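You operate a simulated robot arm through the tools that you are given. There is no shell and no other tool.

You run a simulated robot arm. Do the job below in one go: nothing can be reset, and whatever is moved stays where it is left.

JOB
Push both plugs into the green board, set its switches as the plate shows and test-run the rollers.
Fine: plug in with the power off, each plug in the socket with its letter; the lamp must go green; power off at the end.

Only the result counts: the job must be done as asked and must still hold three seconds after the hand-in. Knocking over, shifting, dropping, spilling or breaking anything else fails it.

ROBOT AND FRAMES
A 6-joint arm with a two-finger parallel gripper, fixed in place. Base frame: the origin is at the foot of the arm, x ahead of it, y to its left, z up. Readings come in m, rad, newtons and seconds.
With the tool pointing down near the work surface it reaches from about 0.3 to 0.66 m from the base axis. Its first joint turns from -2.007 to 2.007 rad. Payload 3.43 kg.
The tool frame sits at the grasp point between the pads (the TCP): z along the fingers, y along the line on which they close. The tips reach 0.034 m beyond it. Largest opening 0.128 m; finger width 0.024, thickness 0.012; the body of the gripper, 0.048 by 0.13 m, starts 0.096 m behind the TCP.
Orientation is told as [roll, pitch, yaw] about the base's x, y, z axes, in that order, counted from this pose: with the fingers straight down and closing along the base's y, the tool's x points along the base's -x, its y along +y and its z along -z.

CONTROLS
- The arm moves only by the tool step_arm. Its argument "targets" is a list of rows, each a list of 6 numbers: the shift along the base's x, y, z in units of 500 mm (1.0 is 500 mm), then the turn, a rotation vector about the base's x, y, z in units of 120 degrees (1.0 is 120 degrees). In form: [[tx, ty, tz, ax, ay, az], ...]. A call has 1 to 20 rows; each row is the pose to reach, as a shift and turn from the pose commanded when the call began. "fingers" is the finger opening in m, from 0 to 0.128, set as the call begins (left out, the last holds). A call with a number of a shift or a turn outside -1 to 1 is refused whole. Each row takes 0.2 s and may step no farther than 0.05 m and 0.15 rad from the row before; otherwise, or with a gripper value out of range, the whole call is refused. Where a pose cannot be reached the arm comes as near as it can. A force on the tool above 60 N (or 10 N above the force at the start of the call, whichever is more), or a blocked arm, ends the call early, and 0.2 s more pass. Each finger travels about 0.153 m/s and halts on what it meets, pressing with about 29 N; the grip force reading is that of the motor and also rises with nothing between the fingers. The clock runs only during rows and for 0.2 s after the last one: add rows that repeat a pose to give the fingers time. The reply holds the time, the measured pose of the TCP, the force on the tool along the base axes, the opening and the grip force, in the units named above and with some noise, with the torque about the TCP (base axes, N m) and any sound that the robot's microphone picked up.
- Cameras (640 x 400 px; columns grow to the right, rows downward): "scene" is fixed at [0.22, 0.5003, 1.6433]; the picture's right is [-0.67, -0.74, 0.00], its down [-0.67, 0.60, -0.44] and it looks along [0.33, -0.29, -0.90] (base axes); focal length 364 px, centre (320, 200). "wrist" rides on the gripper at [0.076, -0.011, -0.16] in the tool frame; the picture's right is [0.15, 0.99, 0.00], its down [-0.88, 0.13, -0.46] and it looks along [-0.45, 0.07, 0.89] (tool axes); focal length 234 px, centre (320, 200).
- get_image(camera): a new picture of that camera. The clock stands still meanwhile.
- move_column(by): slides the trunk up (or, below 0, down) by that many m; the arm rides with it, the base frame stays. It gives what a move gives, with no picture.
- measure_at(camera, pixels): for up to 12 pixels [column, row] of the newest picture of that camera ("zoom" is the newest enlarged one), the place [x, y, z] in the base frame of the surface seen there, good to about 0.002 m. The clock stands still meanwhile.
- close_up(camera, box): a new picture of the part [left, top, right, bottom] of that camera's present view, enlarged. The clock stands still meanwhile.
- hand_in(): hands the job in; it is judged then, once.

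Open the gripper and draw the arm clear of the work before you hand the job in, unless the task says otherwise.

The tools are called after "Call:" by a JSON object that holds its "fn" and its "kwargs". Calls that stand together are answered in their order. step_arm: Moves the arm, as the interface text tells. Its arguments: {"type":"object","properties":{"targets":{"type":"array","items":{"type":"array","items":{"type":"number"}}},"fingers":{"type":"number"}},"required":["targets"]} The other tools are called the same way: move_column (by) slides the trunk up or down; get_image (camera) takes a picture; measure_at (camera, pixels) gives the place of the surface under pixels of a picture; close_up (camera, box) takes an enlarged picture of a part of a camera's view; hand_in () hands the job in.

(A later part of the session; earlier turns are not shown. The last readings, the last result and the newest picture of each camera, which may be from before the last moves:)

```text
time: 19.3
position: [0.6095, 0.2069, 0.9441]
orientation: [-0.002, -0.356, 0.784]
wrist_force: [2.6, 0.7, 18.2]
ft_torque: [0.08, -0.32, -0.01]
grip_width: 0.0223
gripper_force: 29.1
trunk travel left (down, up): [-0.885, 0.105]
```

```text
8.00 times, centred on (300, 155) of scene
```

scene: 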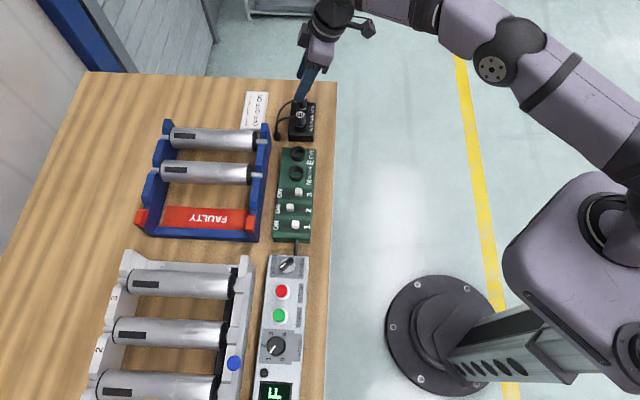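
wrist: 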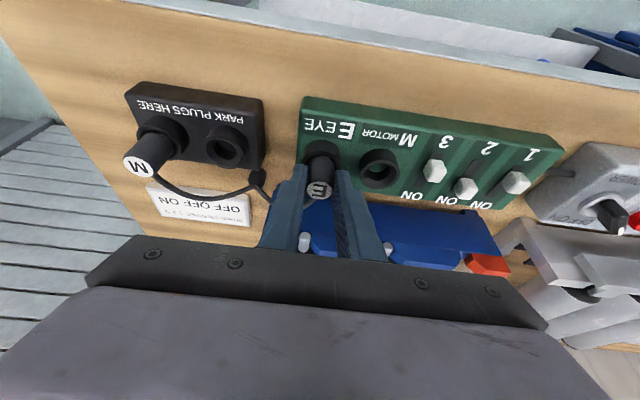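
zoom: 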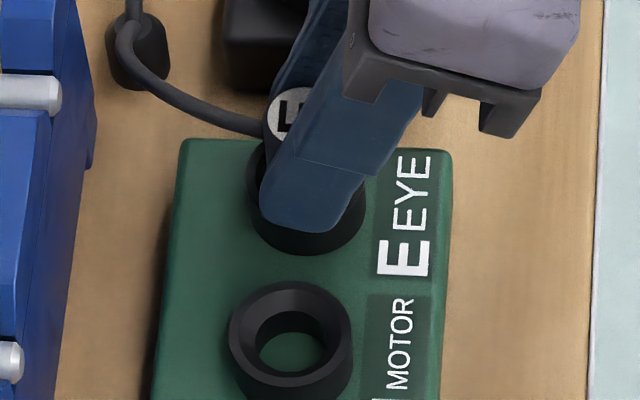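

The cap is still at 0.937, so the plug is bottomed and the fingers slid down it. I take off the downward load, then open to 0.044.

Call:
{"fn": "step_arm", "kwargs": {"targets": [[0, 0, 0.004, 0, 0, 0], [0, 0, 0.008, 0, 0, 0]]}}

Call:
{"fn": "step_arm", "kwargs": {"targets": [[0, 0, 0, 0, 0, 0], [0, 0, 0, 0, 0, 0]], "fingers": 0.044}}

Call:
{"fn": "get_image", "kwargs": {"camera": "wrist"}}

Call:
{"fn": "close_up", "kwargs": {"camera": "wrist", "box": [270, 110, 370, 210]}}

```text
time: 19.9
position: [0.6076, 0.2069, 0.9417]
orientation: [0.002, -0.345, 0.783]
wrist_force: [2.6, 0.5, 2.3]
ft_torque: [0.01, -0.1, 0.0]
grip_width: 0.0221
gripper_force: 29.0
trunk travel left (down, up): [-0.885, 0.105]
```

```text
time: 20.5
position: [0.6097, 0.208, 0.9451]
orientation: [0.003, -0.348, 0.783]
wrist_force: [-0.6, -0.4, 0.7]
ft_torque: [-0.01, 0.0, 0.03]
grip_width: 0.0439
gripper_force: 0.0
trunk travel left (down, up): [-0.885, 0.105]
```

```text
taken
```

wrist: 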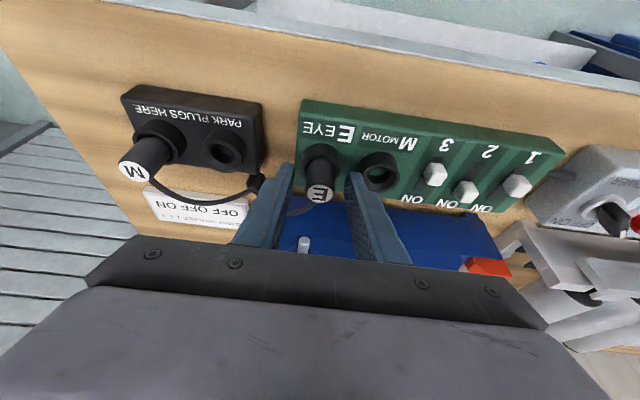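

```text
4.00 times, centred on (320, 160) of wrist
```

zoom: 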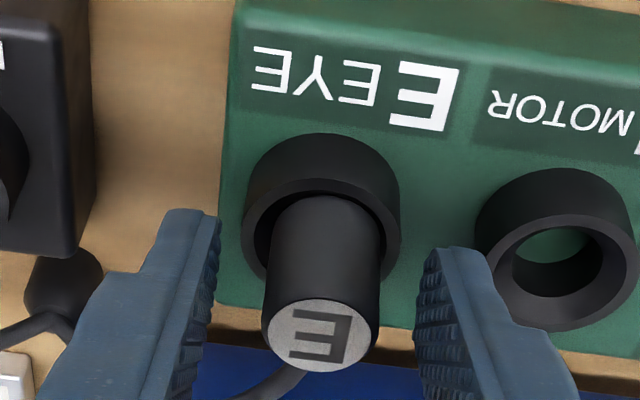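

Released; plug E stands in its socket. I raise the arm straight up 0.06 m and check its height and uprightness from both cameras.

Call:
{"fn": "step_arm", "kwargs": {"targets": [[0, 0, 0.04, 0, 0, 0], [0, 0, 0.08, 0, 0, 0], [0, 0, 0.14, 0, 0, 0], [0, 0, 0.14, 0, 0, 0]]}}

Call:
{"fn": "close_up", "kwargs": {"camera": "scene", "box": [265, 80, 335, 190]}}

Call:
{"fn": "get_image", "kwargs": {"camera": "wrist"}}

Call:
{"fn": "close_up", "kwargs": {"camera": "wrist", "box": [260, 80, 380, 200]}}

```text
time: 21.5
position: [0.61, 0.2075, 1.0146]
orientation: [-0.001, -0.349, 0.783]
wrist_force: [-0.1, -0.6, -0.4]
ft_torque: [0.0, 0.01, -0.03]
grip_width: 0.0436
gripper_force: 0.0
trunk travel left (down, up): [-0.885, 0.105]
```

```text
3.64 times, centred on (300, 135) of scene
```

zoom: 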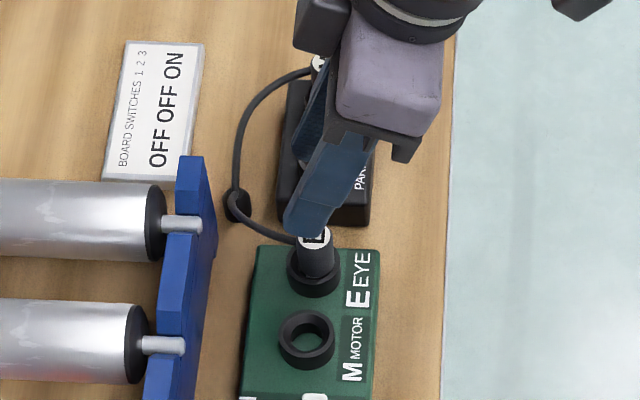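

```text
taken
```

wrist: 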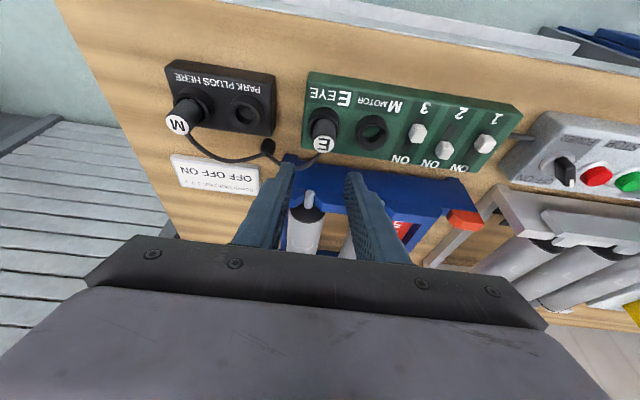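

```text
3.33 times, centred on (320, 140) of wrist
```

zoom: 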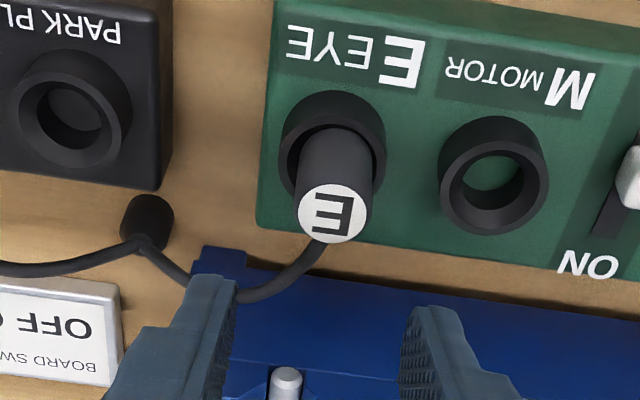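

Plug E sits upright in socket E with its cable free. I measure its cap from this picture.

Call:
{"fn": "measure_at", "kwargs": {"camera": "zoom", "pixels": [[333, 213], [300, 212], [365, 216], [335, 187], [332, 240], [336, 170], [285, 160], [380, 165], [495, 130], [495, 225], [445, 175], [545, 178]]}}

```text
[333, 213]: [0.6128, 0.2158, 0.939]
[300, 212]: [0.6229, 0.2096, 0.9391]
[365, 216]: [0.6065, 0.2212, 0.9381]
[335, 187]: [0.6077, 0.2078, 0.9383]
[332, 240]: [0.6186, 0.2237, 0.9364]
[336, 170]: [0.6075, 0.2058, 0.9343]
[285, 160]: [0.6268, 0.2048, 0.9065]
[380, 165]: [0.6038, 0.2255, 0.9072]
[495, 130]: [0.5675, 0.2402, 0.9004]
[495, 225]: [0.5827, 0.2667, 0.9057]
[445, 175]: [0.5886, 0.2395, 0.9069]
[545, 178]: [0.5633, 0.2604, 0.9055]
```

E's cap centre is (0.614, 0.2155, 0.9385), upright on its socket. Now I go over plug M with the fingers at 0.046.

Call:
{"fn": "step_arm", "kwargs": {"targets": [[0.0505, -0.0494, 0, 0, 0, 0], [0.1009, -0.0988, 0, 0, 0, 0], [0.1514, -0.1482, 0, 0, 0, 0], [0.2018, -0.1976, 0, 0, 0, 0], [0.2018, -0.1976, -0.06, 0, 0, 0], [0.2018, -0.1976, -0.06, 0, 0, 0]], "fingers": 0.046}}

Call:
{"fn": "close_up", "kwargs": {"camera": "wrist", "box": [230, 70, 400, 250]}}

```text
time: 22.9
position: [0.7121, 0.1082, 0.9849]
orientation: [-0.001, -0.349, 0.783]
wrist_force: [0.3, 0.2, -0.6]
ft_torque: [-0.03, 0.01, -0.02]
grip_width: 0.0458
gripper_force: 0.0
trunk travel left (down, up): [-0.885, 0.105]
```

```text
2.22 times, centred on (315, 160) of wrist
```

zoom: 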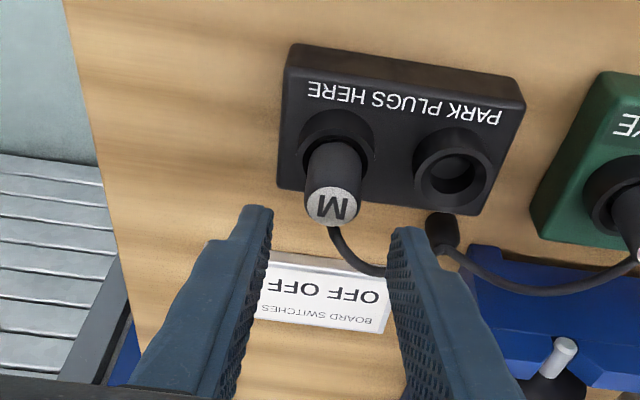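

The fingertips straddle cap M at (333,203) and the cable runs out beyond them. I descend to the grasp height.

Call:
{"fn": "step_arm", "kwargs": {"targets": [[-0.001, 0.001, -0.034, 0, 0, 0], [-0.001, 0.001, -0.068, 0, 0, 0], [-0.001, 0.001, -0.068, 0, 0, 0]]}}

Call:
{"fn": "close_up", "kwargs": {"camera": "wrist", "box": [230, 70, 400, 250]}}

Call:
{"fn": "close_up", "kwargs": {"camera": "scene", "box": [260, 70, 350, 150]}}

```text
time: 23.7
position: [0.7107, 0.1094, 0.9519]
orientation: [0.0, -0.35, 0.782]
wrist_force: [0.5, -0.2, 0.5]
ft_torque: [0.03, 0.02, 0.0]
grip_width: 0.0461
gripper_force: 0.1
trunk travel left (down, up): [-0.885, 0.105]
```

```text
2.22 times, centred on (315, 160) of wrist
```

zoom: 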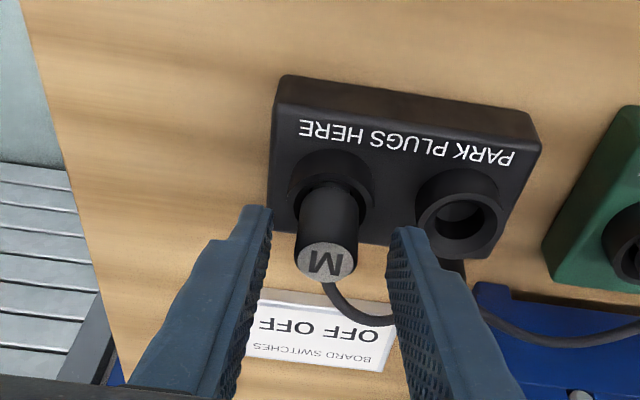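

```text
5.00 times, centred on (305, 110) of scene
```

zoom: 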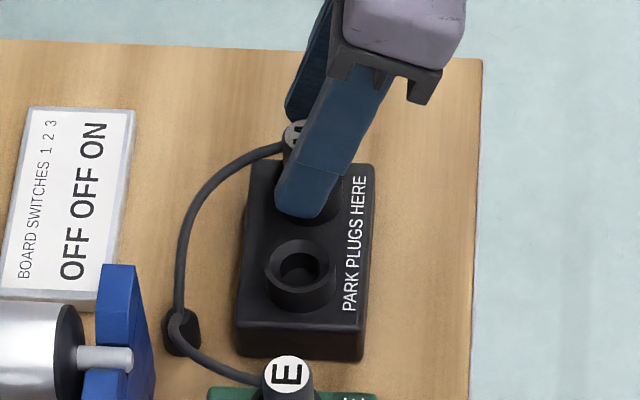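

M is between the fingers with its cable clear. I close the gripper and then lift straight up.

Call:
{"fn": "step_arm", "kwargs": {"targets": [[0, 0, 0, 0, 0, 0], [0, 0, 0, 0, 0, 0], [0, 0, 0, 0, 0, 0]], "fingers": 0.0}}

Call:
{"fn": "step_arm", "kwargs": {"targets": [[0, 0, 0.02, 0, 0, 0], [0, 0, 0.05, 0, 0, 0], [0, 0, 0.09, 0, 0, 0], [0, 0, 0.14, 0, 0, 0], [0, 0, 0.16, 0, 0, 0], [0, 0, 0.16, 0, 0, 0]]}}

Call:
{"fn": "get_image", "kwargs": {"camera": "wrist"}}

Call:
{"fn": "close_up", "kwargs": {"camera": "scene", "box": [260, 50, 350, 150]}}

```text
time: 24.5
position: [0.7117, 0.1098, 0.9532]
orientation: [0.001, -0.349, 0.783]
wrist_force: [0.4, -0.6, -0.3]
ft_torque: [0.0, 0.04, -0.01]
grip_width: 0.0222
gripper_force: 29.3
trunk travel left (down, up): [-0.885, 0.105]
```

```text
time: 25.9
position: [0.7118, 0.1101, 1.0328]
orientation: [0.001, -0.349, 0.783]
wrist_force: [-0.1, 0.3, -0.8]
ft_torque: [0.0, 0.0, 0.03]
grip_width: 0.0222
gripper_force: 29.0
trunk travel left (down, up): [-0.885, 0.105]
```

```text
taken
```

wrist: 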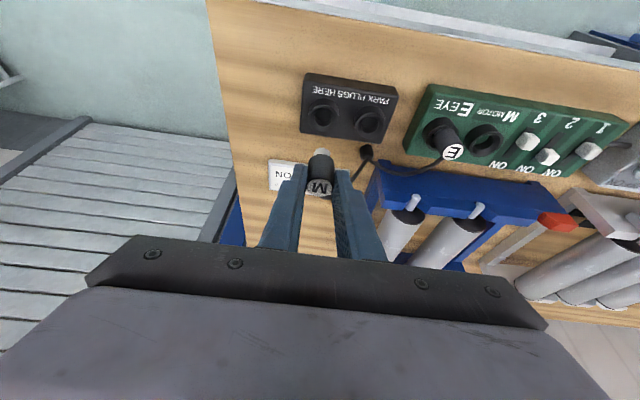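

```text
4.00 times, centred on (305, 100) of scene
```

zoom: 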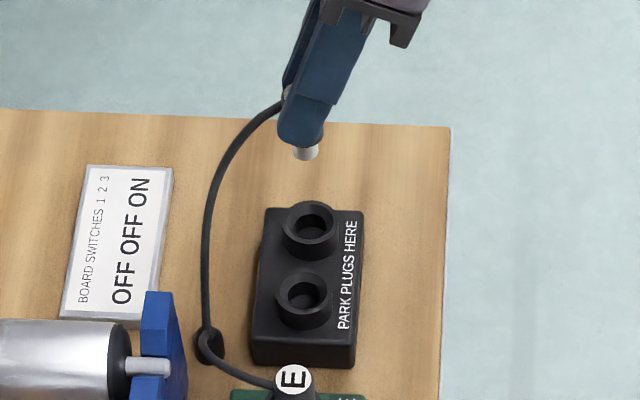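

M is held upright with its pin showing. I carry it over to hover above socket M, passing 3 cm above E's cap.

Call:
{"fn": "step_arm", "kwargs": {"targets": [[-0.0559, 0.0549, 0, 0, 0, 0], [-0.1118, 0.1098, 0, 0, 0, 0], [-0.1678, 0.1646, 0, 0, 0, 0], [-0.2237, 0.2195, 0, 0, 0, 0], [-0.2796, 0.2744, 0, 0, 0, 0], [-0.2796, 0.2744, 0, 0, 0, 0], [-0.2796, 0.2744, -0.06, 0, 0, 0], [-0.2796, 0.2744, -0.06, 0, 0, 0]]}}

Call:
{"fn": "get_image", "kwargs": {"camera": "wrist"}}

Call:
{"fn": "close_up", "kwargs": {"camera": "wrist", "box": [270, 110, 370, 210]}}

Call:
{"fn": "close_up", "kwargs": {"camera": "scene", "box": [270, 130, 330, 200]}}

```text
time: 27.7
position: [0.5713, 0.2473, 1.0033]
orientation: [0.0, -0.352, 0.783]
wrist_force: [-0.1, -0.4, -0.5]
ft_torque: [-0.01, -0.01, 0.02]
grip_width: 0.022
gripper_force: 28.7
trunk travel left (down, up): [-0.885, 0.105]
```

```text
taken
```

wrist: 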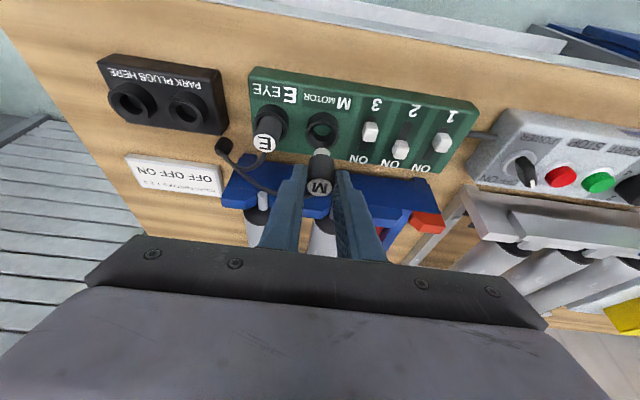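

```text
4.00 times, centred on (320, 160) of wrist
```

zoom: 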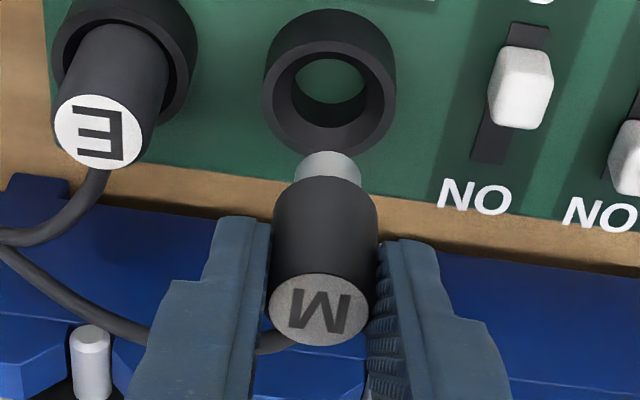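

```text
5.71 times, centred on (300, 165) of scene
```

zoom: 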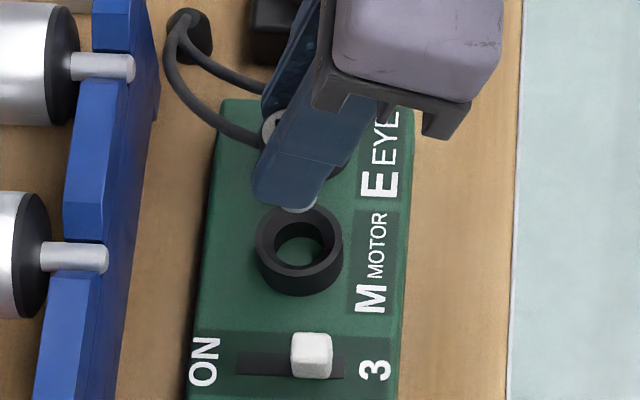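

M hangs over its socket, aligned in both views. I lower until the pin is about 5 mm above the rim and check again.

Call:
{"fn": "step_arm", "kwargs": {"targets": [[0.001, 0, -0.03, 0, 0, 0], [0.001, 0, -0.062, 0, 0, 0], [0.001, 0, -0.062, 0, 0, 0]]}}

Call:
{"fn": "close_up", "kwargs": {"camera": "wrist", "box": [270, 110, 370, 210]}}

Call:
{"fn": "close_up", "kwargs": {"camera": "scene", "box": [270, 140, 330, 200]}}

```text
time: 28.5
position: [0.5716, 0.2465, 0.9702]
orientation: [0.0, -0.347, 0.783]
wrist_force: [0.9, -0.3, 0.3]
ft_torque: [-0.01, 0.02, 0.0]
grip_width: 0.0223
gripper_force: 28.8
trunk travel left (down, up): [-0.885, 0.105]
```

```text
4.00 times, centred on (320, 160) of wrist
```

zoom: 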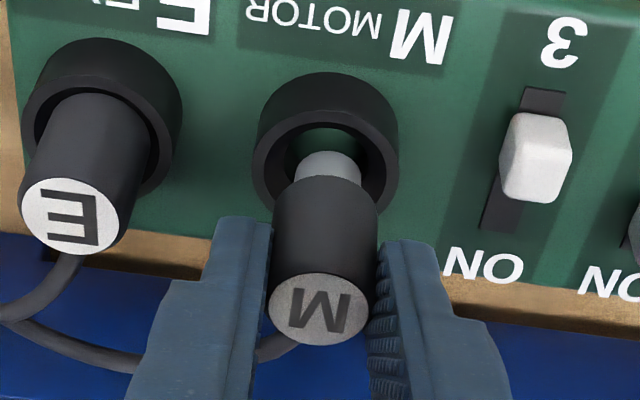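

```text
6.67 times, centred on (300, 170) of scene
```

zoom: 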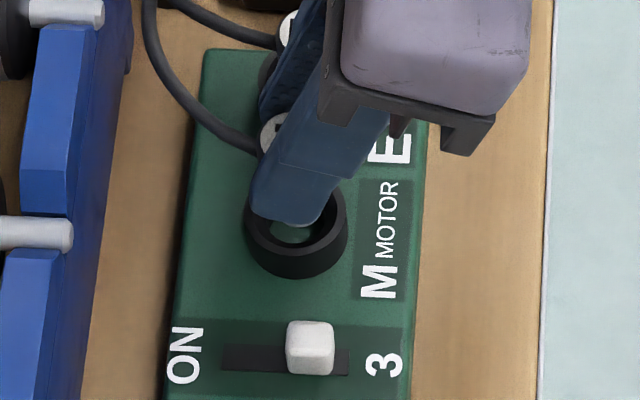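

Pin centre x≈328 versus rim centre x≈325: aligned within a millimetre. I lower it in slowly.

Call:
{"fn": "step_arm", "kwargs": {"targets": [[0.0006, -0.0006, -0.008, 0, 0, 0], [0.0006, -0.0006, -0.016, 0, 0, 0], [0.0006, -0.0006, -0.024, 0, 0, 0], [0.0006, -0.0006, -0.03, 0, 0, 0]]}}

```text
time: 29.5
position: [0.5729, 0.2471, 0.9546]
orientation: [0.0, -0.349, 0.785]
wrist_force: [0.0, -0.7, -0.5]
ft_torque: [0.0, 0.0, 0.0]
grip_width: 0.0221
gripper_force: 28.8
trunk travel left (down, up): [-0.885, 0.105]
```

The pin is inside without side force. I press on until it seats.

Call:
{"fn": "step_arm", "kwargs": {"targets": [[0, 0, -0.004, 0, 0, 0], [0, 0, -0.008, 0, 0, 0], [0, 0, -0.012, 0, 0, 0], [0, 0, -0.016, 0, 0, 0]]}}

Call:
{"fn": "close_up", "kwargs": {"camera": "wrist", "box": [270, 110, 370, 210]}}

```text
time: 30.5
position: [0.5723, 0.2455, 0.9526]
orientation: [-0.004, -0.357, 0.783]
wrist_force: [-3.3, 1.3, 21.1]
ft_torque: [0.37, 0.21, 0.08]
grip_width: 0.0226
gripper_force: 29.3
trunk travel left (down, up): [-0.885, 0.105]
```

```text
4.00 times, centred on (320, 160) of wrist
```

zoom: 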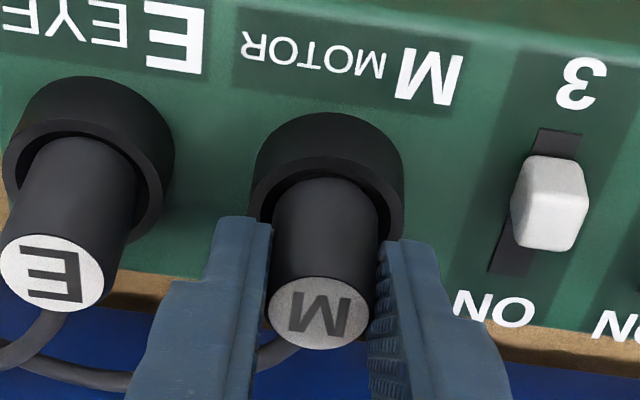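

M seats at z 0.9526 with 21 N, the same height as at its park grasp. I unload, open to 0.042 and rise.

Call:
{"fn": "step_arm", "kwargs": {"targets": [[0, 0, 0.006, 0, 0, 0], [0, 0, 0.012, 0, 0, 0], [0, 0, 0.012, 0, 0, 0]]}}

Call:
{"fn": "step_arm", "kwargs": {"targets": [[0, 0, 0, 0, 0, 0], [0, 0, 0, 0, 0, 0]], "fingers": 0.042}}

Call:
{"fn": "step_arm", "kwargs": {"targets": [[0, 0, 0.03, 0, 0, 0], [0, 0, 0.06, 0, 0, 0], [0, 0, 0.14, 0, 0, 0], [0, 0, 0.2, 0, 0, 0], [0, 0, 0.2, 0, 0, 0]]}}

Call:
{"fn": "get_image", "kwargs": {"camera": "wrist"}}

Call:
{"fn": "close_up", "kwargs": {"camera": "wrist", "box": [230, 50, 390, 180]}}

```text
time: 31.3
position: [0.5704, 0.2462, 0.9506]
orientation: [0.002, -0.344, 0.784]
wrist_force: [1.9, 0.9, -1.5]
ft_torque: [0.0, -0.11, 0.0]
grip_width: 0.0221
gripper_force: 29.7
trunk travel left (down, up): [-0.885, 0.105]
```

```text
time: 31.9
position: [0.5719, 0.2458, 0.9514]
orientation: [0.0, -0.35, 0.783]
wrist_force: [-0.7, -0.1, 0.3]
ft_torque: [-0.01, 0.0, -0.02]
grip_width: 0.0421
gripper_force: 0.0
trunk travel left (down, up): [-0.885, 0.105]
```

```text
time: 33.1
position: [0.5717, 0.2466, 1.054]
orientation: [0.002, -0.348, 0.783]
wrist_force: [0.2, 0.5, -0.1]
ft_torque: [-0.01, -0.02, -0.02]
grip_width: 0.0419
gripper_force: 0.0
trunk travel left (down, up): [-0.885, 0.105]
```

```text
taken
```

wrist: 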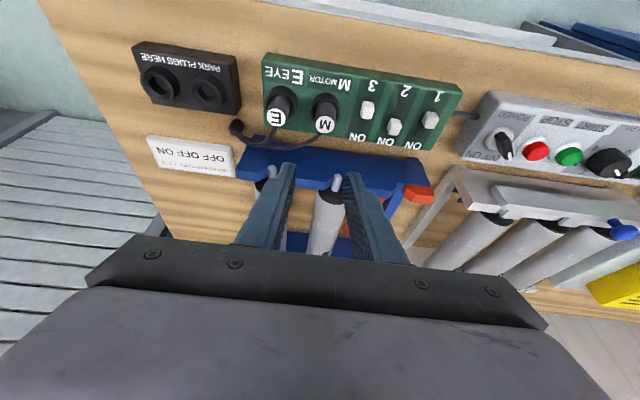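

```text
3.08 times, centred on (310, 115) of wrist
```

zoom: 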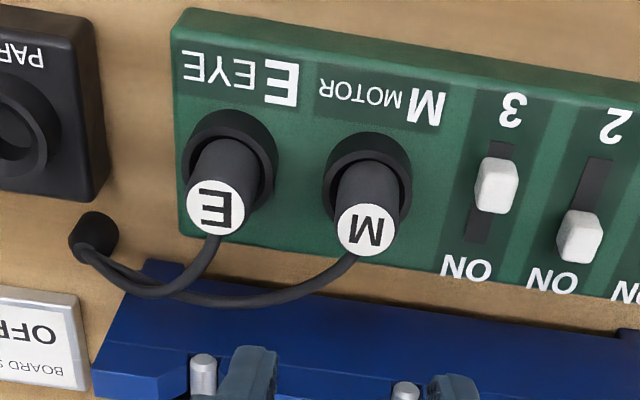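

Both plugs are in matching sockets. I measure cap centres and heights.

Call:
{"fn": "measure_at", "kwargs": {"camera": "zoom", "pixels": [[215, 207], [190, 205], [243, 210], [367, 230], [340, 228], [395, 232], [497, 180], [578, 235], [495, 150], [470, 235], [600, 165], [560, 265]]}}

Call:
{"fn": "close_up", "kwargs": {"camera": "wrist", "box": [340, 80, 460, 160]}}

```text
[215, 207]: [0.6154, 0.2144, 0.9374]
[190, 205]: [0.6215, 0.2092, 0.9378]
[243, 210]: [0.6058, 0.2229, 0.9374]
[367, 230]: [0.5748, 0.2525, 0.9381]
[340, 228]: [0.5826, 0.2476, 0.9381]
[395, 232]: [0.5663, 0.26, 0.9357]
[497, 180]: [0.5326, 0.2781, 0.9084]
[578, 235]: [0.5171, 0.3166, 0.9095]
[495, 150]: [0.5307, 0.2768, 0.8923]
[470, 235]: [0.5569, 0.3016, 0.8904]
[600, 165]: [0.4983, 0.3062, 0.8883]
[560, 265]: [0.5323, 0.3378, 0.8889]
```

```text
5.00 times, centred on (400, 120) of wrist
```

zoom: 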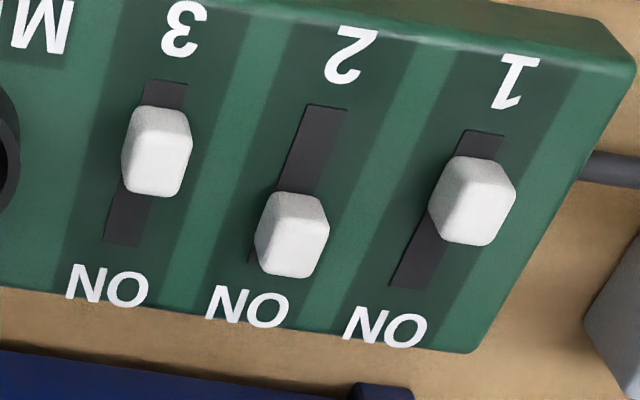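

Caps read 0.9377 (seated). Next come the switches; I enlarge the scene view of them to get slot ends and knob centres.

Call:
{"fn": "close_up", "kwargs": {"camera": "scene", "box": [265, 175, 325, 245]}}

```text
5.71 times, centred on (295, 210) of scene
```

zoom: 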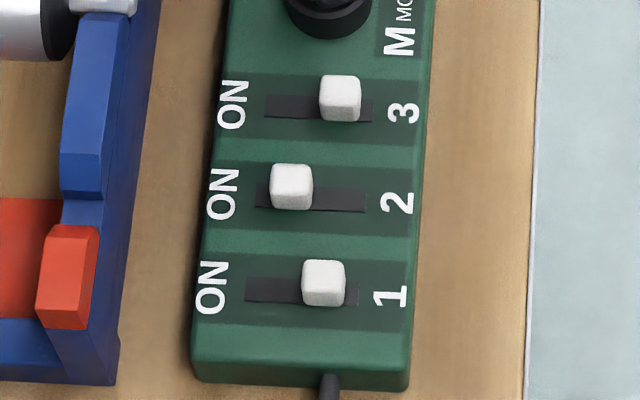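

I measure slot ends, knob tops and the blue frame's near edge here.

Call:
{"fn": "measure_at", "kwargs": {"camera": "zoom", "pixels": [[269, 106], [370, 109], [259, 196], [364, 203], [249, 290], [355, 296], [340, 90], [292, 180], [323, 275], [95, 150], [140, 150], [70, 250]]}}

Call:
{"fn": "measure_at", "kwargs": {"camera": "zoom", "pixels": [[325, 90], [356, 90], [340, 80], [340, 103], [276, 180], [308, 180], [292, 168], [292, 193], [200, 330], [410, 330], [225, 120], [330, 380]]}}

```text
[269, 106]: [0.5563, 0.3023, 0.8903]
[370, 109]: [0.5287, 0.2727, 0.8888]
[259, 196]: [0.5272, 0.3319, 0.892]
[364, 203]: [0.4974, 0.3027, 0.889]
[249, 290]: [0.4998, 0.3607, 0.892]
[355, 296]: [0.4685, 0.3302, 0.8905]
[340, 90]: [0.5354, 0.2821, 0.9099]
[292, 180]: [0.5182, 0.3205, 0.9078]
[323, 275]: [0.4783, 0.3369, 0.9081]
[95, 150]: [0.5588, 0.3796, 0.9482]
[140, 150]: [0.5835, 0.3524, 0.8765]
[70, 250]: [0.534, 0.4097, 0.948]
```

```text
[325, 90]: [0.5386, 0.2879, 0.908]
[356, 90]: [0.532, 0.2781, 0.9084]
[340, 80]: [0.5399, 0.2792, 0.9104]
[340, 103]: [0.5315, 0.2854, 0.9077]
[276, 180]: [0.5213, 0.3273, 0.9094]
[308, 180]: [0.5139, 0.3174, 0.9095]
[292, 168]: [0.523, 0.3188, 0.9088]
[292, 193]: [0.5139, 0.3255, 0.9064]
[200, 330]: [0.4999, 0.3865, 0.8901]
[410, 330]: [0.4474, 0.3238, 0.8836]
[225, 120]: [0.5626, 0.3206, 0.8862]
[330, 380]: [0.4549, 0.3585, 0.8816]
```

Slot centres are 3: (0.5425, 0.2875), 2: (0.5123, 0.3173), with knobs about 8.5 mm from centre. I set the tool upright, close the fingers and hover at the off side of knob 3.

Call:
{"fn": "step_arm", "kwargs": {"targets": [[-0.0357, 0.011, 0, -0.0393, 0.0393, 0], [-0.0714, 0.022, 0, -0.0786, 0.0786, 0], [-0.1072, 0.033, 0, -0.1179, 0.1179, 0], [-0.1072, 0.033, -0.07, -0.1179, 0.1179, 0], [-0.1072, 0.033, -0.138, -0.1179, 0.1179, 0], [-0.1072, 0.033, -0.138, -0.1179, 0.1179, 0]], "fingers": 0.0}}

Call:
{"fn": "get_image", "kwargs": {"camera": "wrist"}}

Call:
{"fn": "close_up", "kwargs": {"camera": "scene", "box": [260, 140, 340, 250]}}

```text
time: 34.5
position: [0.5189, 0.2623, 0.9847]
orientation: [0.001, -0.001, 0.783]
wrist_force: [0.5, 0.9, 0.5]
ft_torque: [-0.01, 0.01, 0.04]
grip_width: 0.0
gripper_force: 28.7
trunk travel left (down, up): [-0.885, 0.105]
```

```text
taken
```

wrist: 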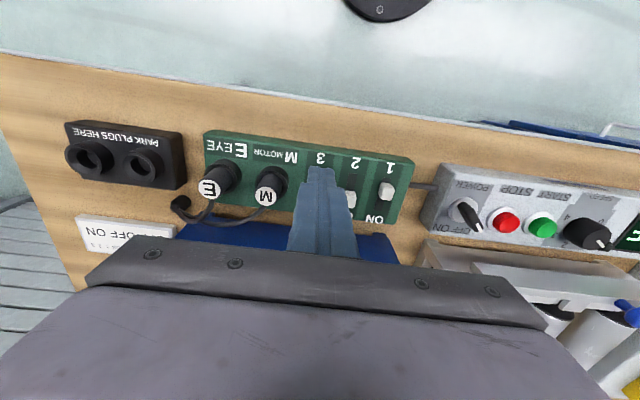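

```text
3.64 times, centred on (300, 195) of scene
```

zoom: 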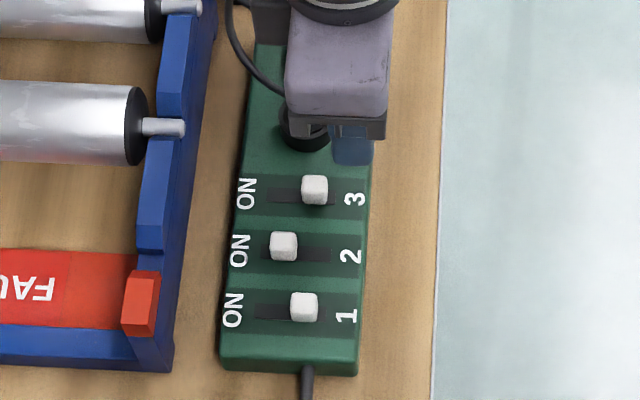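

The closed fingers are above the "3" label side of knob 3. I lower to z ≈ 0.931 (tips ~7 mm above the board top).

Call:
{"fn": "step_arm", "kwargs": {"targets": [[-0.0016, 0.0016, -0.036, 0, 0, 0], [-0.0016, 0.0016, -0.072, 0, 0, 0], [-0.0016, 0.0016, -0.107, 0, 0, 0], [-0.0016, 0.0016, -0.107, 0, 0, 0]]}}

Call:
{"fn": "close_up", "kwargs": {"camera": "scene", "box": [260, 140, 340, 250]}}

```text
time: 35.5
position: [0.5176, 0.2634, 0.9311]
orientation: [-0.001, 0.001, 0.783]
wrist_force: [0.7, 0.0, -1.1]
ft_torque: [-0.01, -0.03, 0.02]
grip_width: 0.0
gripper_force: 28.6
trunk travel left (down, up): [-0.885, 0.105]
```

```text
3.64 times, centred on (300, 195) of scene
```

zoom: 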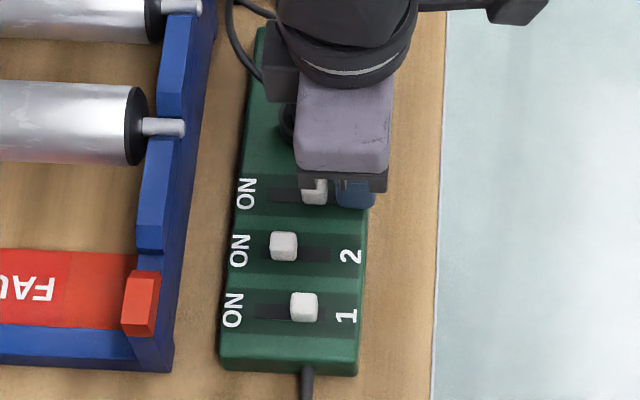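

The finger stands beside knob 3. I push along +p (toward ON) about 22 mm and read the force.

Call:
{"fn": "step_arm", "kwargs": {"targets": [[0.0085, 0.0085, 0, 0, 0, 0], [0.017, 0.017, 0, 0, 0, 0], [0.0255, 0.0255, 0, 0, 0, 0], [0.031, 0.031, 0, 0, 0, 0]]}}

Call:
{"fn": "close_up", "kwargs": {"camera": "scene", "box": [260, 140, 340, 250]}}

```text
time: 36.5
position: [0.5327, 0.2804, 0.9312]
orientation: [0.001, 0.0, 0.782]
wrist_force: [0.1, 0.1, -0.4]
ft_torque: [0.01, -0.02, 0.0]
grip_width: 0.0001
gripper_force: 29.1
trunk travel left (down, up): [-0.885, 0.105]
```

```text
3.64 times, centred on (300, 195) of scene
```

zoom: 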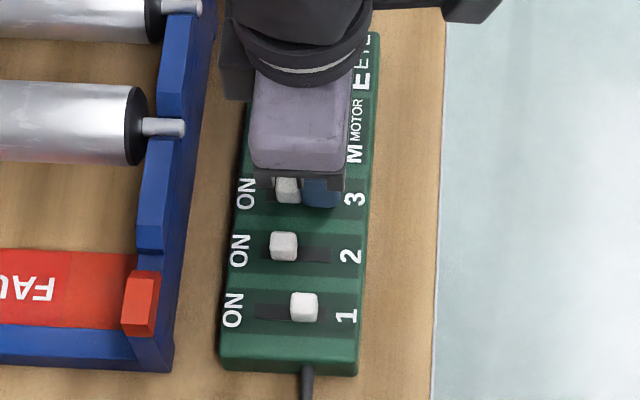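

Knob 3 now sits at (288,190), the same offset as knob 2's ON position. I press 2 mm more to be sure it is at its stop.

Call:
{"fn": "step_arm", "kwargs": {"targets": [[0.003, 0.003, 0, 0, 0, 0], [0.003, 0.003, 0, 0, 0, 0]]}}

```text
time: 37.1
position: [0.5333, 0.2805, 0.9322]
orientation: [-0.001, 0.002, 0.783]
wrist_force: [-3.7, -3.3, 0.2]
ft_torque: [-0.09, 0.06, 0.0]
grip_width: 0.0
gripper_force: 29.3
trunk travel left (down, up): [-0.885, 0.105]
```

A 5 N reaction shows the stop is reached. I back off, rise and move over to the ON side of knob 2.

Call:
{"fn": "step_arm", "kwargs": {"targets": [[-0.017, -0.017, 0, 0, 0, 0], [-0.017, -0.017, 0.06, 0, 0, 0], [-0.017, -0.017, 0.11, 0, 0, 0], [-0.006, 0.05, 0.11, 0, 0, 0], [0.004, 0.1194, 0.11, 0, 0, 0], [0.004, 0.1194, 0.11, 0, 0, 0]]}}

Call:
{"fn": "close_up", "kwargs": {"camera": "scene", "box": [260, 140, 340, 250]}}

Call:
{"fn": "get_image", "kwargs": {"camera": "wrist"}}

```text
time: 38.5
position: [0.5351, 0.3402, 0.9858]
orientation: [0.0, 0.0, 0.784]
wrist_force: [0.3, 0.0, 0.4]
ft_torque: [0.03, 0.06, 0.01]
grip_width: 0.0001
gripper_force: 29.4
trunk travel left (down, up): [-0.885, 0.105]
```

```text
3.64 times, centred on (300, 195) of scene
```

zoom: 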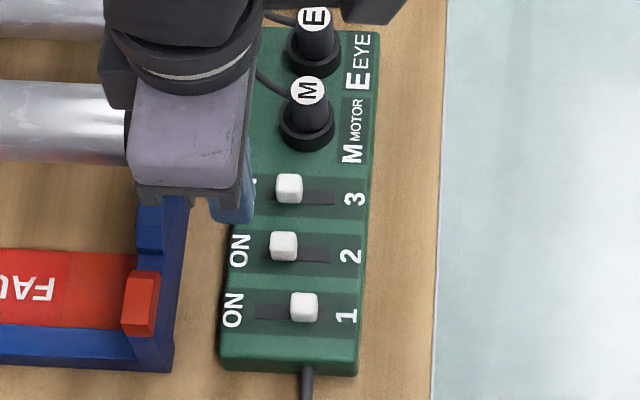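

```text
taken
```

wrist: 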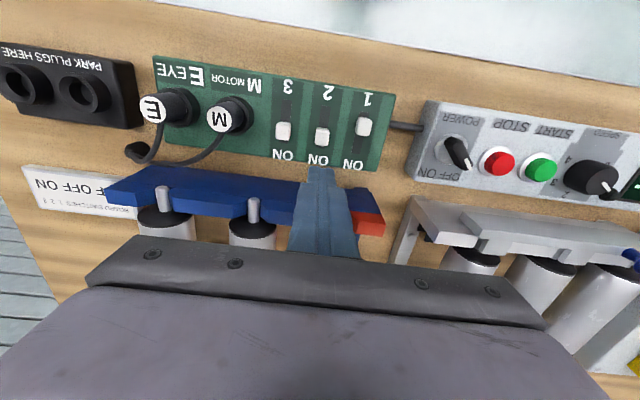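

The finger tip at wrist (320,170) stands on the ON side of knob 2, clear of the blue frame. I lower beside it.

Call:
{"fn": "step_arm", "kwargs": {"targets": [[0.001, 0.001, -0.036, 0, 0, 0], [0.001, 0.001, -0.072, 0, 0, 0], [0.001, 0.001, -0.108, 0, 0, 0], [0.001, 0.001, -0.108, 0, 0, 0]]}}

Call:
{"fn": "get_image", "kwargs": {"camera": "wrist"}}

```text
time: 39.5
position: [0.5367, 0.3409, 0.9318]
orientation: [0.0, 0.001, 0.783]
wrist_force: [0.0, 0.6, -0.7]
ft_torque: [0.0, -0.01, 0.02]
grip_width: 0.0
gripper_force: 28.6
trunk travel left (down, up): [-0.885, 0.105]
```

```text
taken
```

wrist: 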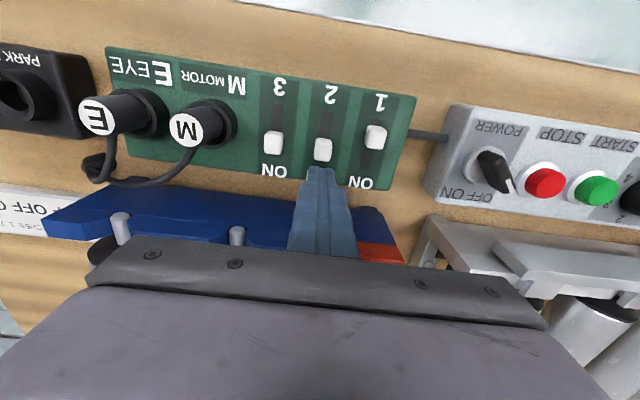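

Now I push knob 2 toward the "2" label (−p), about 22 mm.

Call:
{"fn": "step_arm", "kwargs": {"targets": [[-0.0085, -0.0085, 0, 0, 0, 0], [-0.017, -0.017, 0, 0, 0, 0], [-0.0255, -0.0255, 0, 0, 0, 0], [-0.032, -0.032, 0, 0, 0, 0]]}}

Call:
{"fn": "get_image", "kwargs": {"camera": "wrist"}}

Call:
{"fn": "close_up", "kwargs": {"camera": "scene", "box": [260, 140, 340, 250]}}

```text
time: 40.5
position: [0.522, 0.3251, 0.9317]
orientation: [0.0, -0.002, 0.784]
wrist_force: [2.0, 2.2, 0.2]
ft_torque: [0.02, -0.05, 0.02]
grip_width: 0.0
gripper_force: 29.1
trunk travel left (down, up): [-0.885, 0.105]
```

```text
taken
```

wrist: 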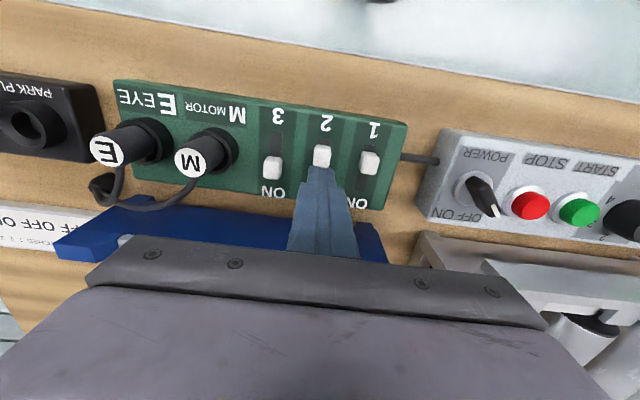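

```text
3.64 times, centred on (300, 195) of scene
```

zoom: 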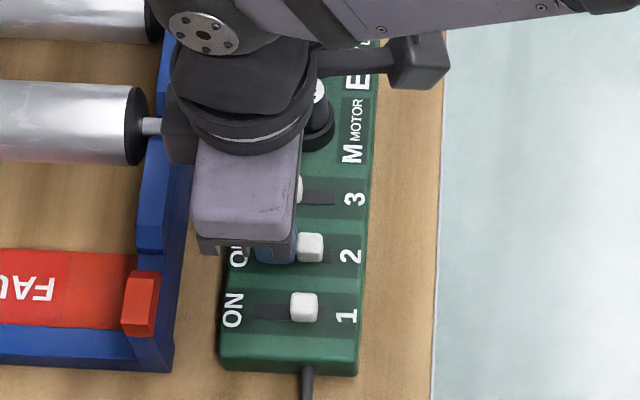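

Knob 2 is now on the off side at (310,246) with about 3 N reaction. I press 1.5 mm more, then back off and rise.

Call:
{"fn": "step_arm", "kwargs": {"targets": [[-0.003, -0.003, 0, 0, 0, 0], [-0.003, -0.003, 0, 0, 0, 0]]}}

Call:
{"fn": "step_arm", "kwargs": {"targets": [[0.018, 0.018, 0, 0, 0, 0], [0.018, 0.018, 0.06, 0, 0, 0], [0.018, 0.018, 0.14, 0, 0, 0], [0.018, 0.018, 0.22, 0, 0, 0], [-0.03, 0.03, 0.22, 0, 0, 0]]}}

Call:
{"fn": "get_image", "kwargs": {"camera": "wrist"}}

Call:
{"fn": "close_up", "kwargs": {"camera": "scene", "box": [260, 140, 340, 250]}}

```text
time: 41.1
position: [0.5207, 0.3259, 0.9318]
orientation: [-0.001, -0.003, 0.783]
wrist_force: [6.0, 5.1, -2.9]
ft_torque: [0.18, -0.2, 0.02]
grip_width: 0.0002
gripper_force: 29.5
trunk travel left (down, up): [-0.885, 0.105]
```

```text
time: 42.3
position: [0.504, 0.3388, 1.041]
orientation: [-0.001, 0.0, 0.784]
wrist_force: [0.0, 0.4, 0.6]
ft_torque: [0.0, 0.01, -0.01]
grip_width: 0.0002
gripper_force: 29.4
trunk travel left (down, up): [-0.885, 0.105]
```

```text
taken
```

wrist: 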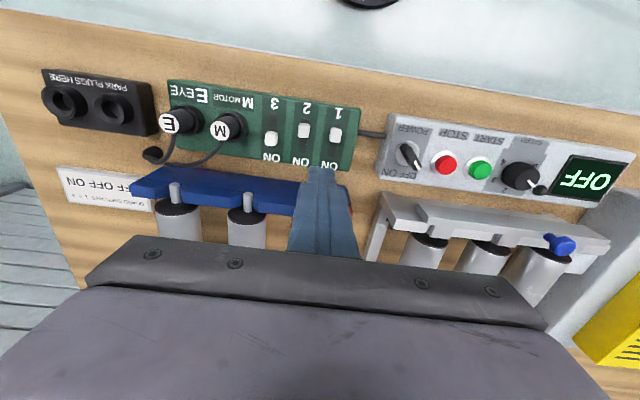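

```text
3.64 times, centred on (300, 195) of scene
```

zoom: 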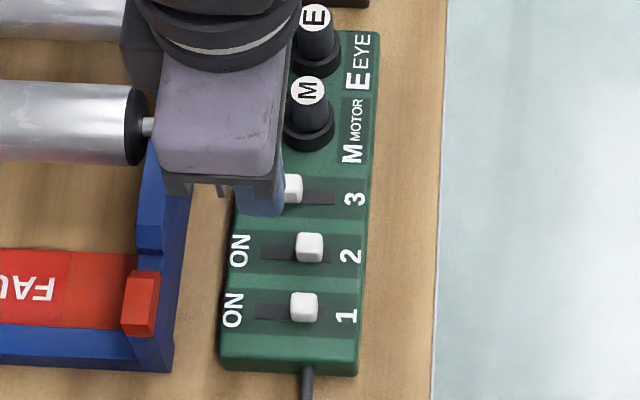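

Switches now read 1 off, 2 off, 3 on as the plate asks. Next the panel: I enlarge the power selector and controls and measure them.

Call:
{"fn": "close_up", "kwargs": {"camera": "wrist", "box": [375, 105, 495, 205]}}

Call:
{"fn": "close_up", "kwargs": {"camera": "scene", "box": [262, 248, 312, 300]}}

```text
4.00 times, centred on (435, 155) of wrist
```

zoom: 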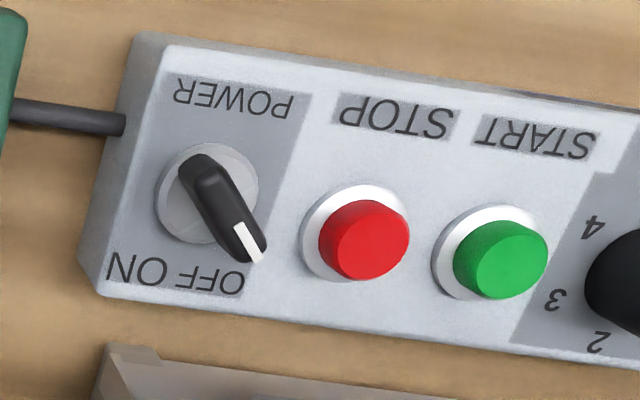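

```text
7.69 times, centred on (287, 274) of scene
```

zoom: 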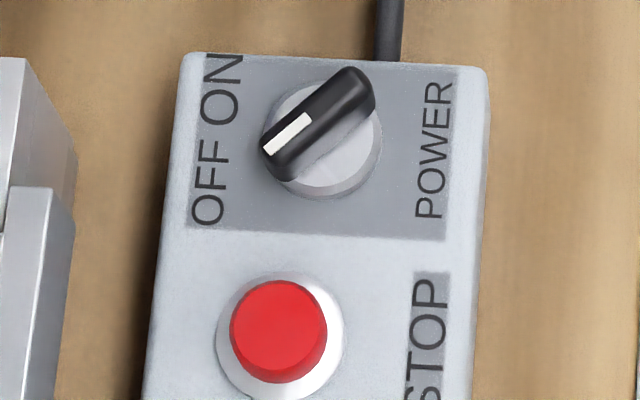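

I measure the selector bar ends, knob disc, panel surface and the buttons from this scene zoom.

Call:
{"fn": "measure_at", "kwargs": {"camera": "zoom", "pixels": [[355, 85], [275, 155], [318, 120], [290, 132], [345, 160], [300, 190], [375, 150], [280, 325], [280, 290], [325, 365], [420, 300], [200, 250]]}}

Call:
{"fn": "measure_at", "kwargs": {"camera": "zoom", "pixels": [[340, 75], [366, 90], [268, 140], [290, 172], [370, 130], [270, 170], [190, 60], [485, 75], [240, 150], [410, 150], [30, 100], [50, 260]]}}

```text
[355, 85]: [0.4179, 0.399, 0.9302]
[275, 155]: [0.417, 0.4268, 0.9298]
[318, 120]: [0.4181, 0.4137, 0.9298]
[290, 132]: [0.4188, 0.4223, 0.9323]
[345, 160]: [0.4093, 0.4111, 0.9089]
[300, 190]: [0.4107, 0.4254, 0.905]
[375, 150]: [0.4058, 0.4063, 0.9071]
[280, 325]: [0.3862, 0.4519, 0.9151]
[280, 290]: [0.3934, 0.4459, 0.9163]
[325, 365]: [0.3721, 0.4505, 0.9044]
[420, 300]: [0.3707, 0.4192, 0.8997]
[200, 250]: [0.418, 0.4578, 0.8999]
```

```text
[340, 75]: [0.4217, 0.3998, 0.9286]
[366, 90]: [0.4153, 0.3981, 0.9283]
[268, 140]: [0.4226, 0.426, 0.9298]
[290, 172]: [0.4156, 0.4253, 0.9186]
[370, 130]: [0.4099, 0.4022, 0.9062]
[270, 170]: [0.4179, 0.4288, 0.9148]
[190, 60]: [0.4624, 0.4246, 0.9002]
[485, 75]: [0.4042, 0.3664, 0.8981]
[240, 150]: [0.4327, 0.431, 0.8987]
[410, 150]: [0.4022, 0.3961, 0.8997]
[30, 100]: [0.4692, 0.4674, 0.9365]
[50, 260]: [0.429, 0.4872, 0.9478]
```

The selector bar runs along base y, centre ≈ (0.418, 0.4135), top z 0.930, pointing to OFF (+y). I turn the gripper to yaw 90° to close across the bar and hover above with 0.03 m opening.

Call:
{"fn": "step_arm", "kwargs": {"targets": [[-0.0287, 0.0249, -0.01, 0, 0, 0.0627], [-0.0573, 0.0498, -0.02, 0, 0, 0.1253], [-0.086, 0.0747, -0.03, 0, 0, 0.188], [-0.1147, 0.0996, -0.04, 0, 0, 0.2507], [-0.1433, 0.1245, -0.05, 0, 0, 0.3133], [-0.172, 0.1494, -0.06, 0, 0, 0.376], [-0.172, 0.1494, -0.06, 0, 0, 0.376]], "fingers": 0.03}}

Call:
{"fn": "get_image", "kwargs": {"camera": "wrist"}}

Call:
{"fn": "close_up", "kwargs": {"camera": "scene", "box": [250, 230, 330, 310]}}

```text
time: 43.9
position: [0.4191, 0.4145, 1.0131]
orientation: [-0.001, 0.001, 1.573]
wrist_force: [0.8, 0.5, -0.4]
ft_torque: [0.02, 0.0, 0.0]
grip_width: 0.0299
gripper_force: 0.0
trunk travel left (down, up): [-0.885, 0.105]
```

```text
taken
```

wrist: 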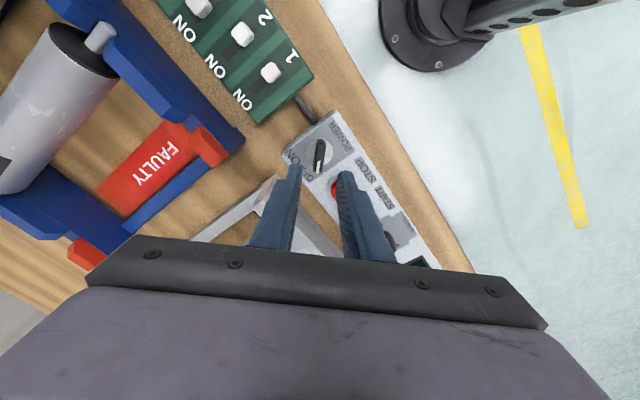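

```text
5.00 times, centred on (290, 270) of scene
```

zoom: 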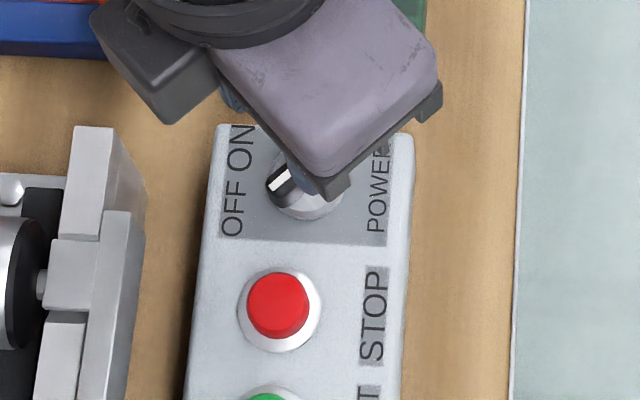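

The bar at wrist (320,155) is centred between the tips. I lower to z ≈ 0.955 for a check.

Call:
{"fn": "step_arm", "kwargs": {"targets": [[-0.001, -0.001, -0.04, 0, 0, 0], [-0.001, -0.001, -0.08, 0, 0, 0], [-0.001, -0.001, -0.112, 0, 0, 0], [-0.001, -0.001, -0.112, 0, 0, 0]]}}

Call:
{"fn": "close_up", "kwargs": {"camera": "wrist", "box": [260, 110, 380, 230]}}

Call:
{"fn": "close_up", "kwargs": {"camera": "scene", "box": [250, 230, 330, 310]}}

```text
time: 44.9
position: [0.4184, 0.4134, 0.9561]
orientation: [0.0, 0.001, 1.57]
wrist_force: [-0.9, 0.1, 0.2]
ft_torque: [-0.01, 0.01, -0.03]
grip_width: 0.03
gripper_force: 0.1
trunk travel left (down, up): [-0.885, 0.105]
```

```text
3.33 times, centred on (320, 170) of wrist
```

zoom: 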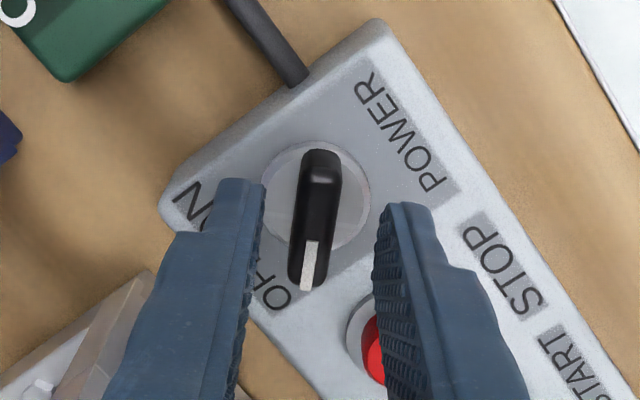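

```text
5.00 times, centred on (290, 270) of scene
```

zoom: 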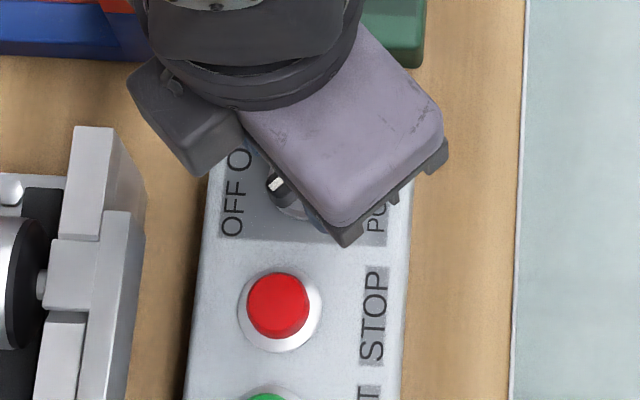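

The bar is well centred between the fingers. I lower 10 mm and close on it.

Call:
{"fn": "step_arm", "kwargs": {"targets": [[0, 0, -0.01, 0, 0, 0], [0, 0, -0.02, 0, 0, 0], [0, 0, -0.02, 0, 0, 0]]}}

Call:
{"fn": "step_arm", "kwargs": {"targets": [[0, 0, 0, 0, 0, 0], [0, 0, 0, 0, 0, 0]], "fingers": 0.0}}

```text
time: 45.7
position: [0.4178, 0.4134, 0.9445]
orientation: [0.001, 0.001, 1.571]
wrist_force: [0.1, 0.5, 0.0]
ft_torque: [0.02, 0.0, 0.02]
grip_width: 0.0301
gripper_force: 0.1
trunk travel left (down, up): [-0.885, 0.105]
```

```text
time: 46.3
position: [0.4194, 0.413, 0.9457]
orientation: [-0.001, -0.002, 1.572]
wrist_force: [6.5, -0.3, 1.1]
ft_torque: [-0.04, -0.15, 0.04]
grip_width: 0.0109
gripper_force: 44.3
trunk travel left (down, up): [-0.885, 0.105]
```

The bar is held (width 0.0109), with a 6.5 N side push in x, so I shift 1.5 mm in +x to relieve it and begin turning clockwise by 30°.

Call:
{"fn": "step_arm", "kwargs": {"targets": [[0.003, 0, 0, 0, 0, 0], [0.003, 0, 0, 0, 0, -0.0625], [0.003, 0, 0, 0, 0, -0.125], [0.003, 0, 0, 0, 0, -0.1875], [0.003, 0, 0, 0, 0, -0.25]]}}

```text
time: 47.5
position: [0.4202, 0.4131, 0.9454]
orientation: [0.0, -0.003, 1.045]
wrist_force: [2.3, 0.8, 0.7]
ft_torque: [0.8, -0.47, 0.02]
grip_width: 0.0107
gripper_force: 44.3
trunk travel left (down, up): [-0.885, 0.105]
```

It turned 30° with little torque. I check the display and the bar position.

Call:
{"fn": "get_image", "kwargs": {"camera": "wrist"}}

Call:
{"fn": "close_up", "kwargs": {"camera": "scene", "box": [240, 240, 340, 400]}}

```text
taken
```

wrist: 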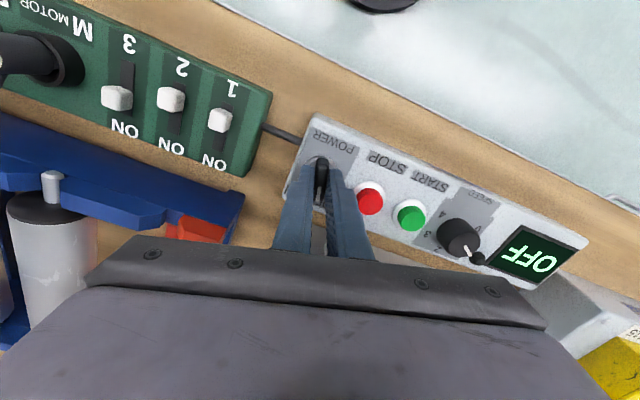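

```text
2.50 times, centred on (290, 320) of scene
```

zoom: 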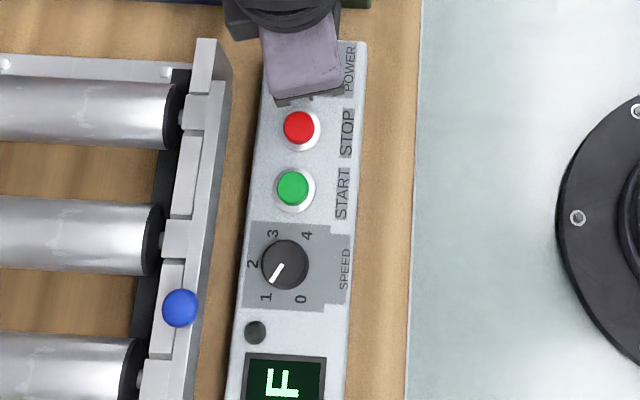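

Display still reads OFF at (530,255). I keep turning clockwise another 30°.

Call:
{"fn": "step_arm", "kwargs": {"targets": [[0, 0, 0, 0, 0, -0.0625], [0, 0, 0, 0, 0, -0.125], [0, 0, 0, 0, 0, -0.1875], [0, 0, 0, 0, 0, -0.25]]}}

Call:
{"fn": "get_image", "kwargs": {"camera": "wrist"}}

```text
time: 48.5
position: [0.4203, 0.4124, 0.9457]
orientation: [-0.001, 0.001, 0.522]
wrist_force: [2.1, 0.8, 1.3]
ft_torque: [0.64, -1.0, 0.03]
grip_width: 0.011
gripper_force: 44.8
trunk travel left (down, up): [-0.885, 0.105]
```

```text
taken
```

wrist: 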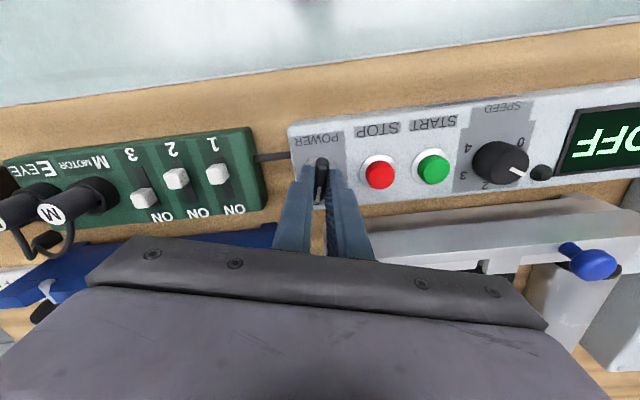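

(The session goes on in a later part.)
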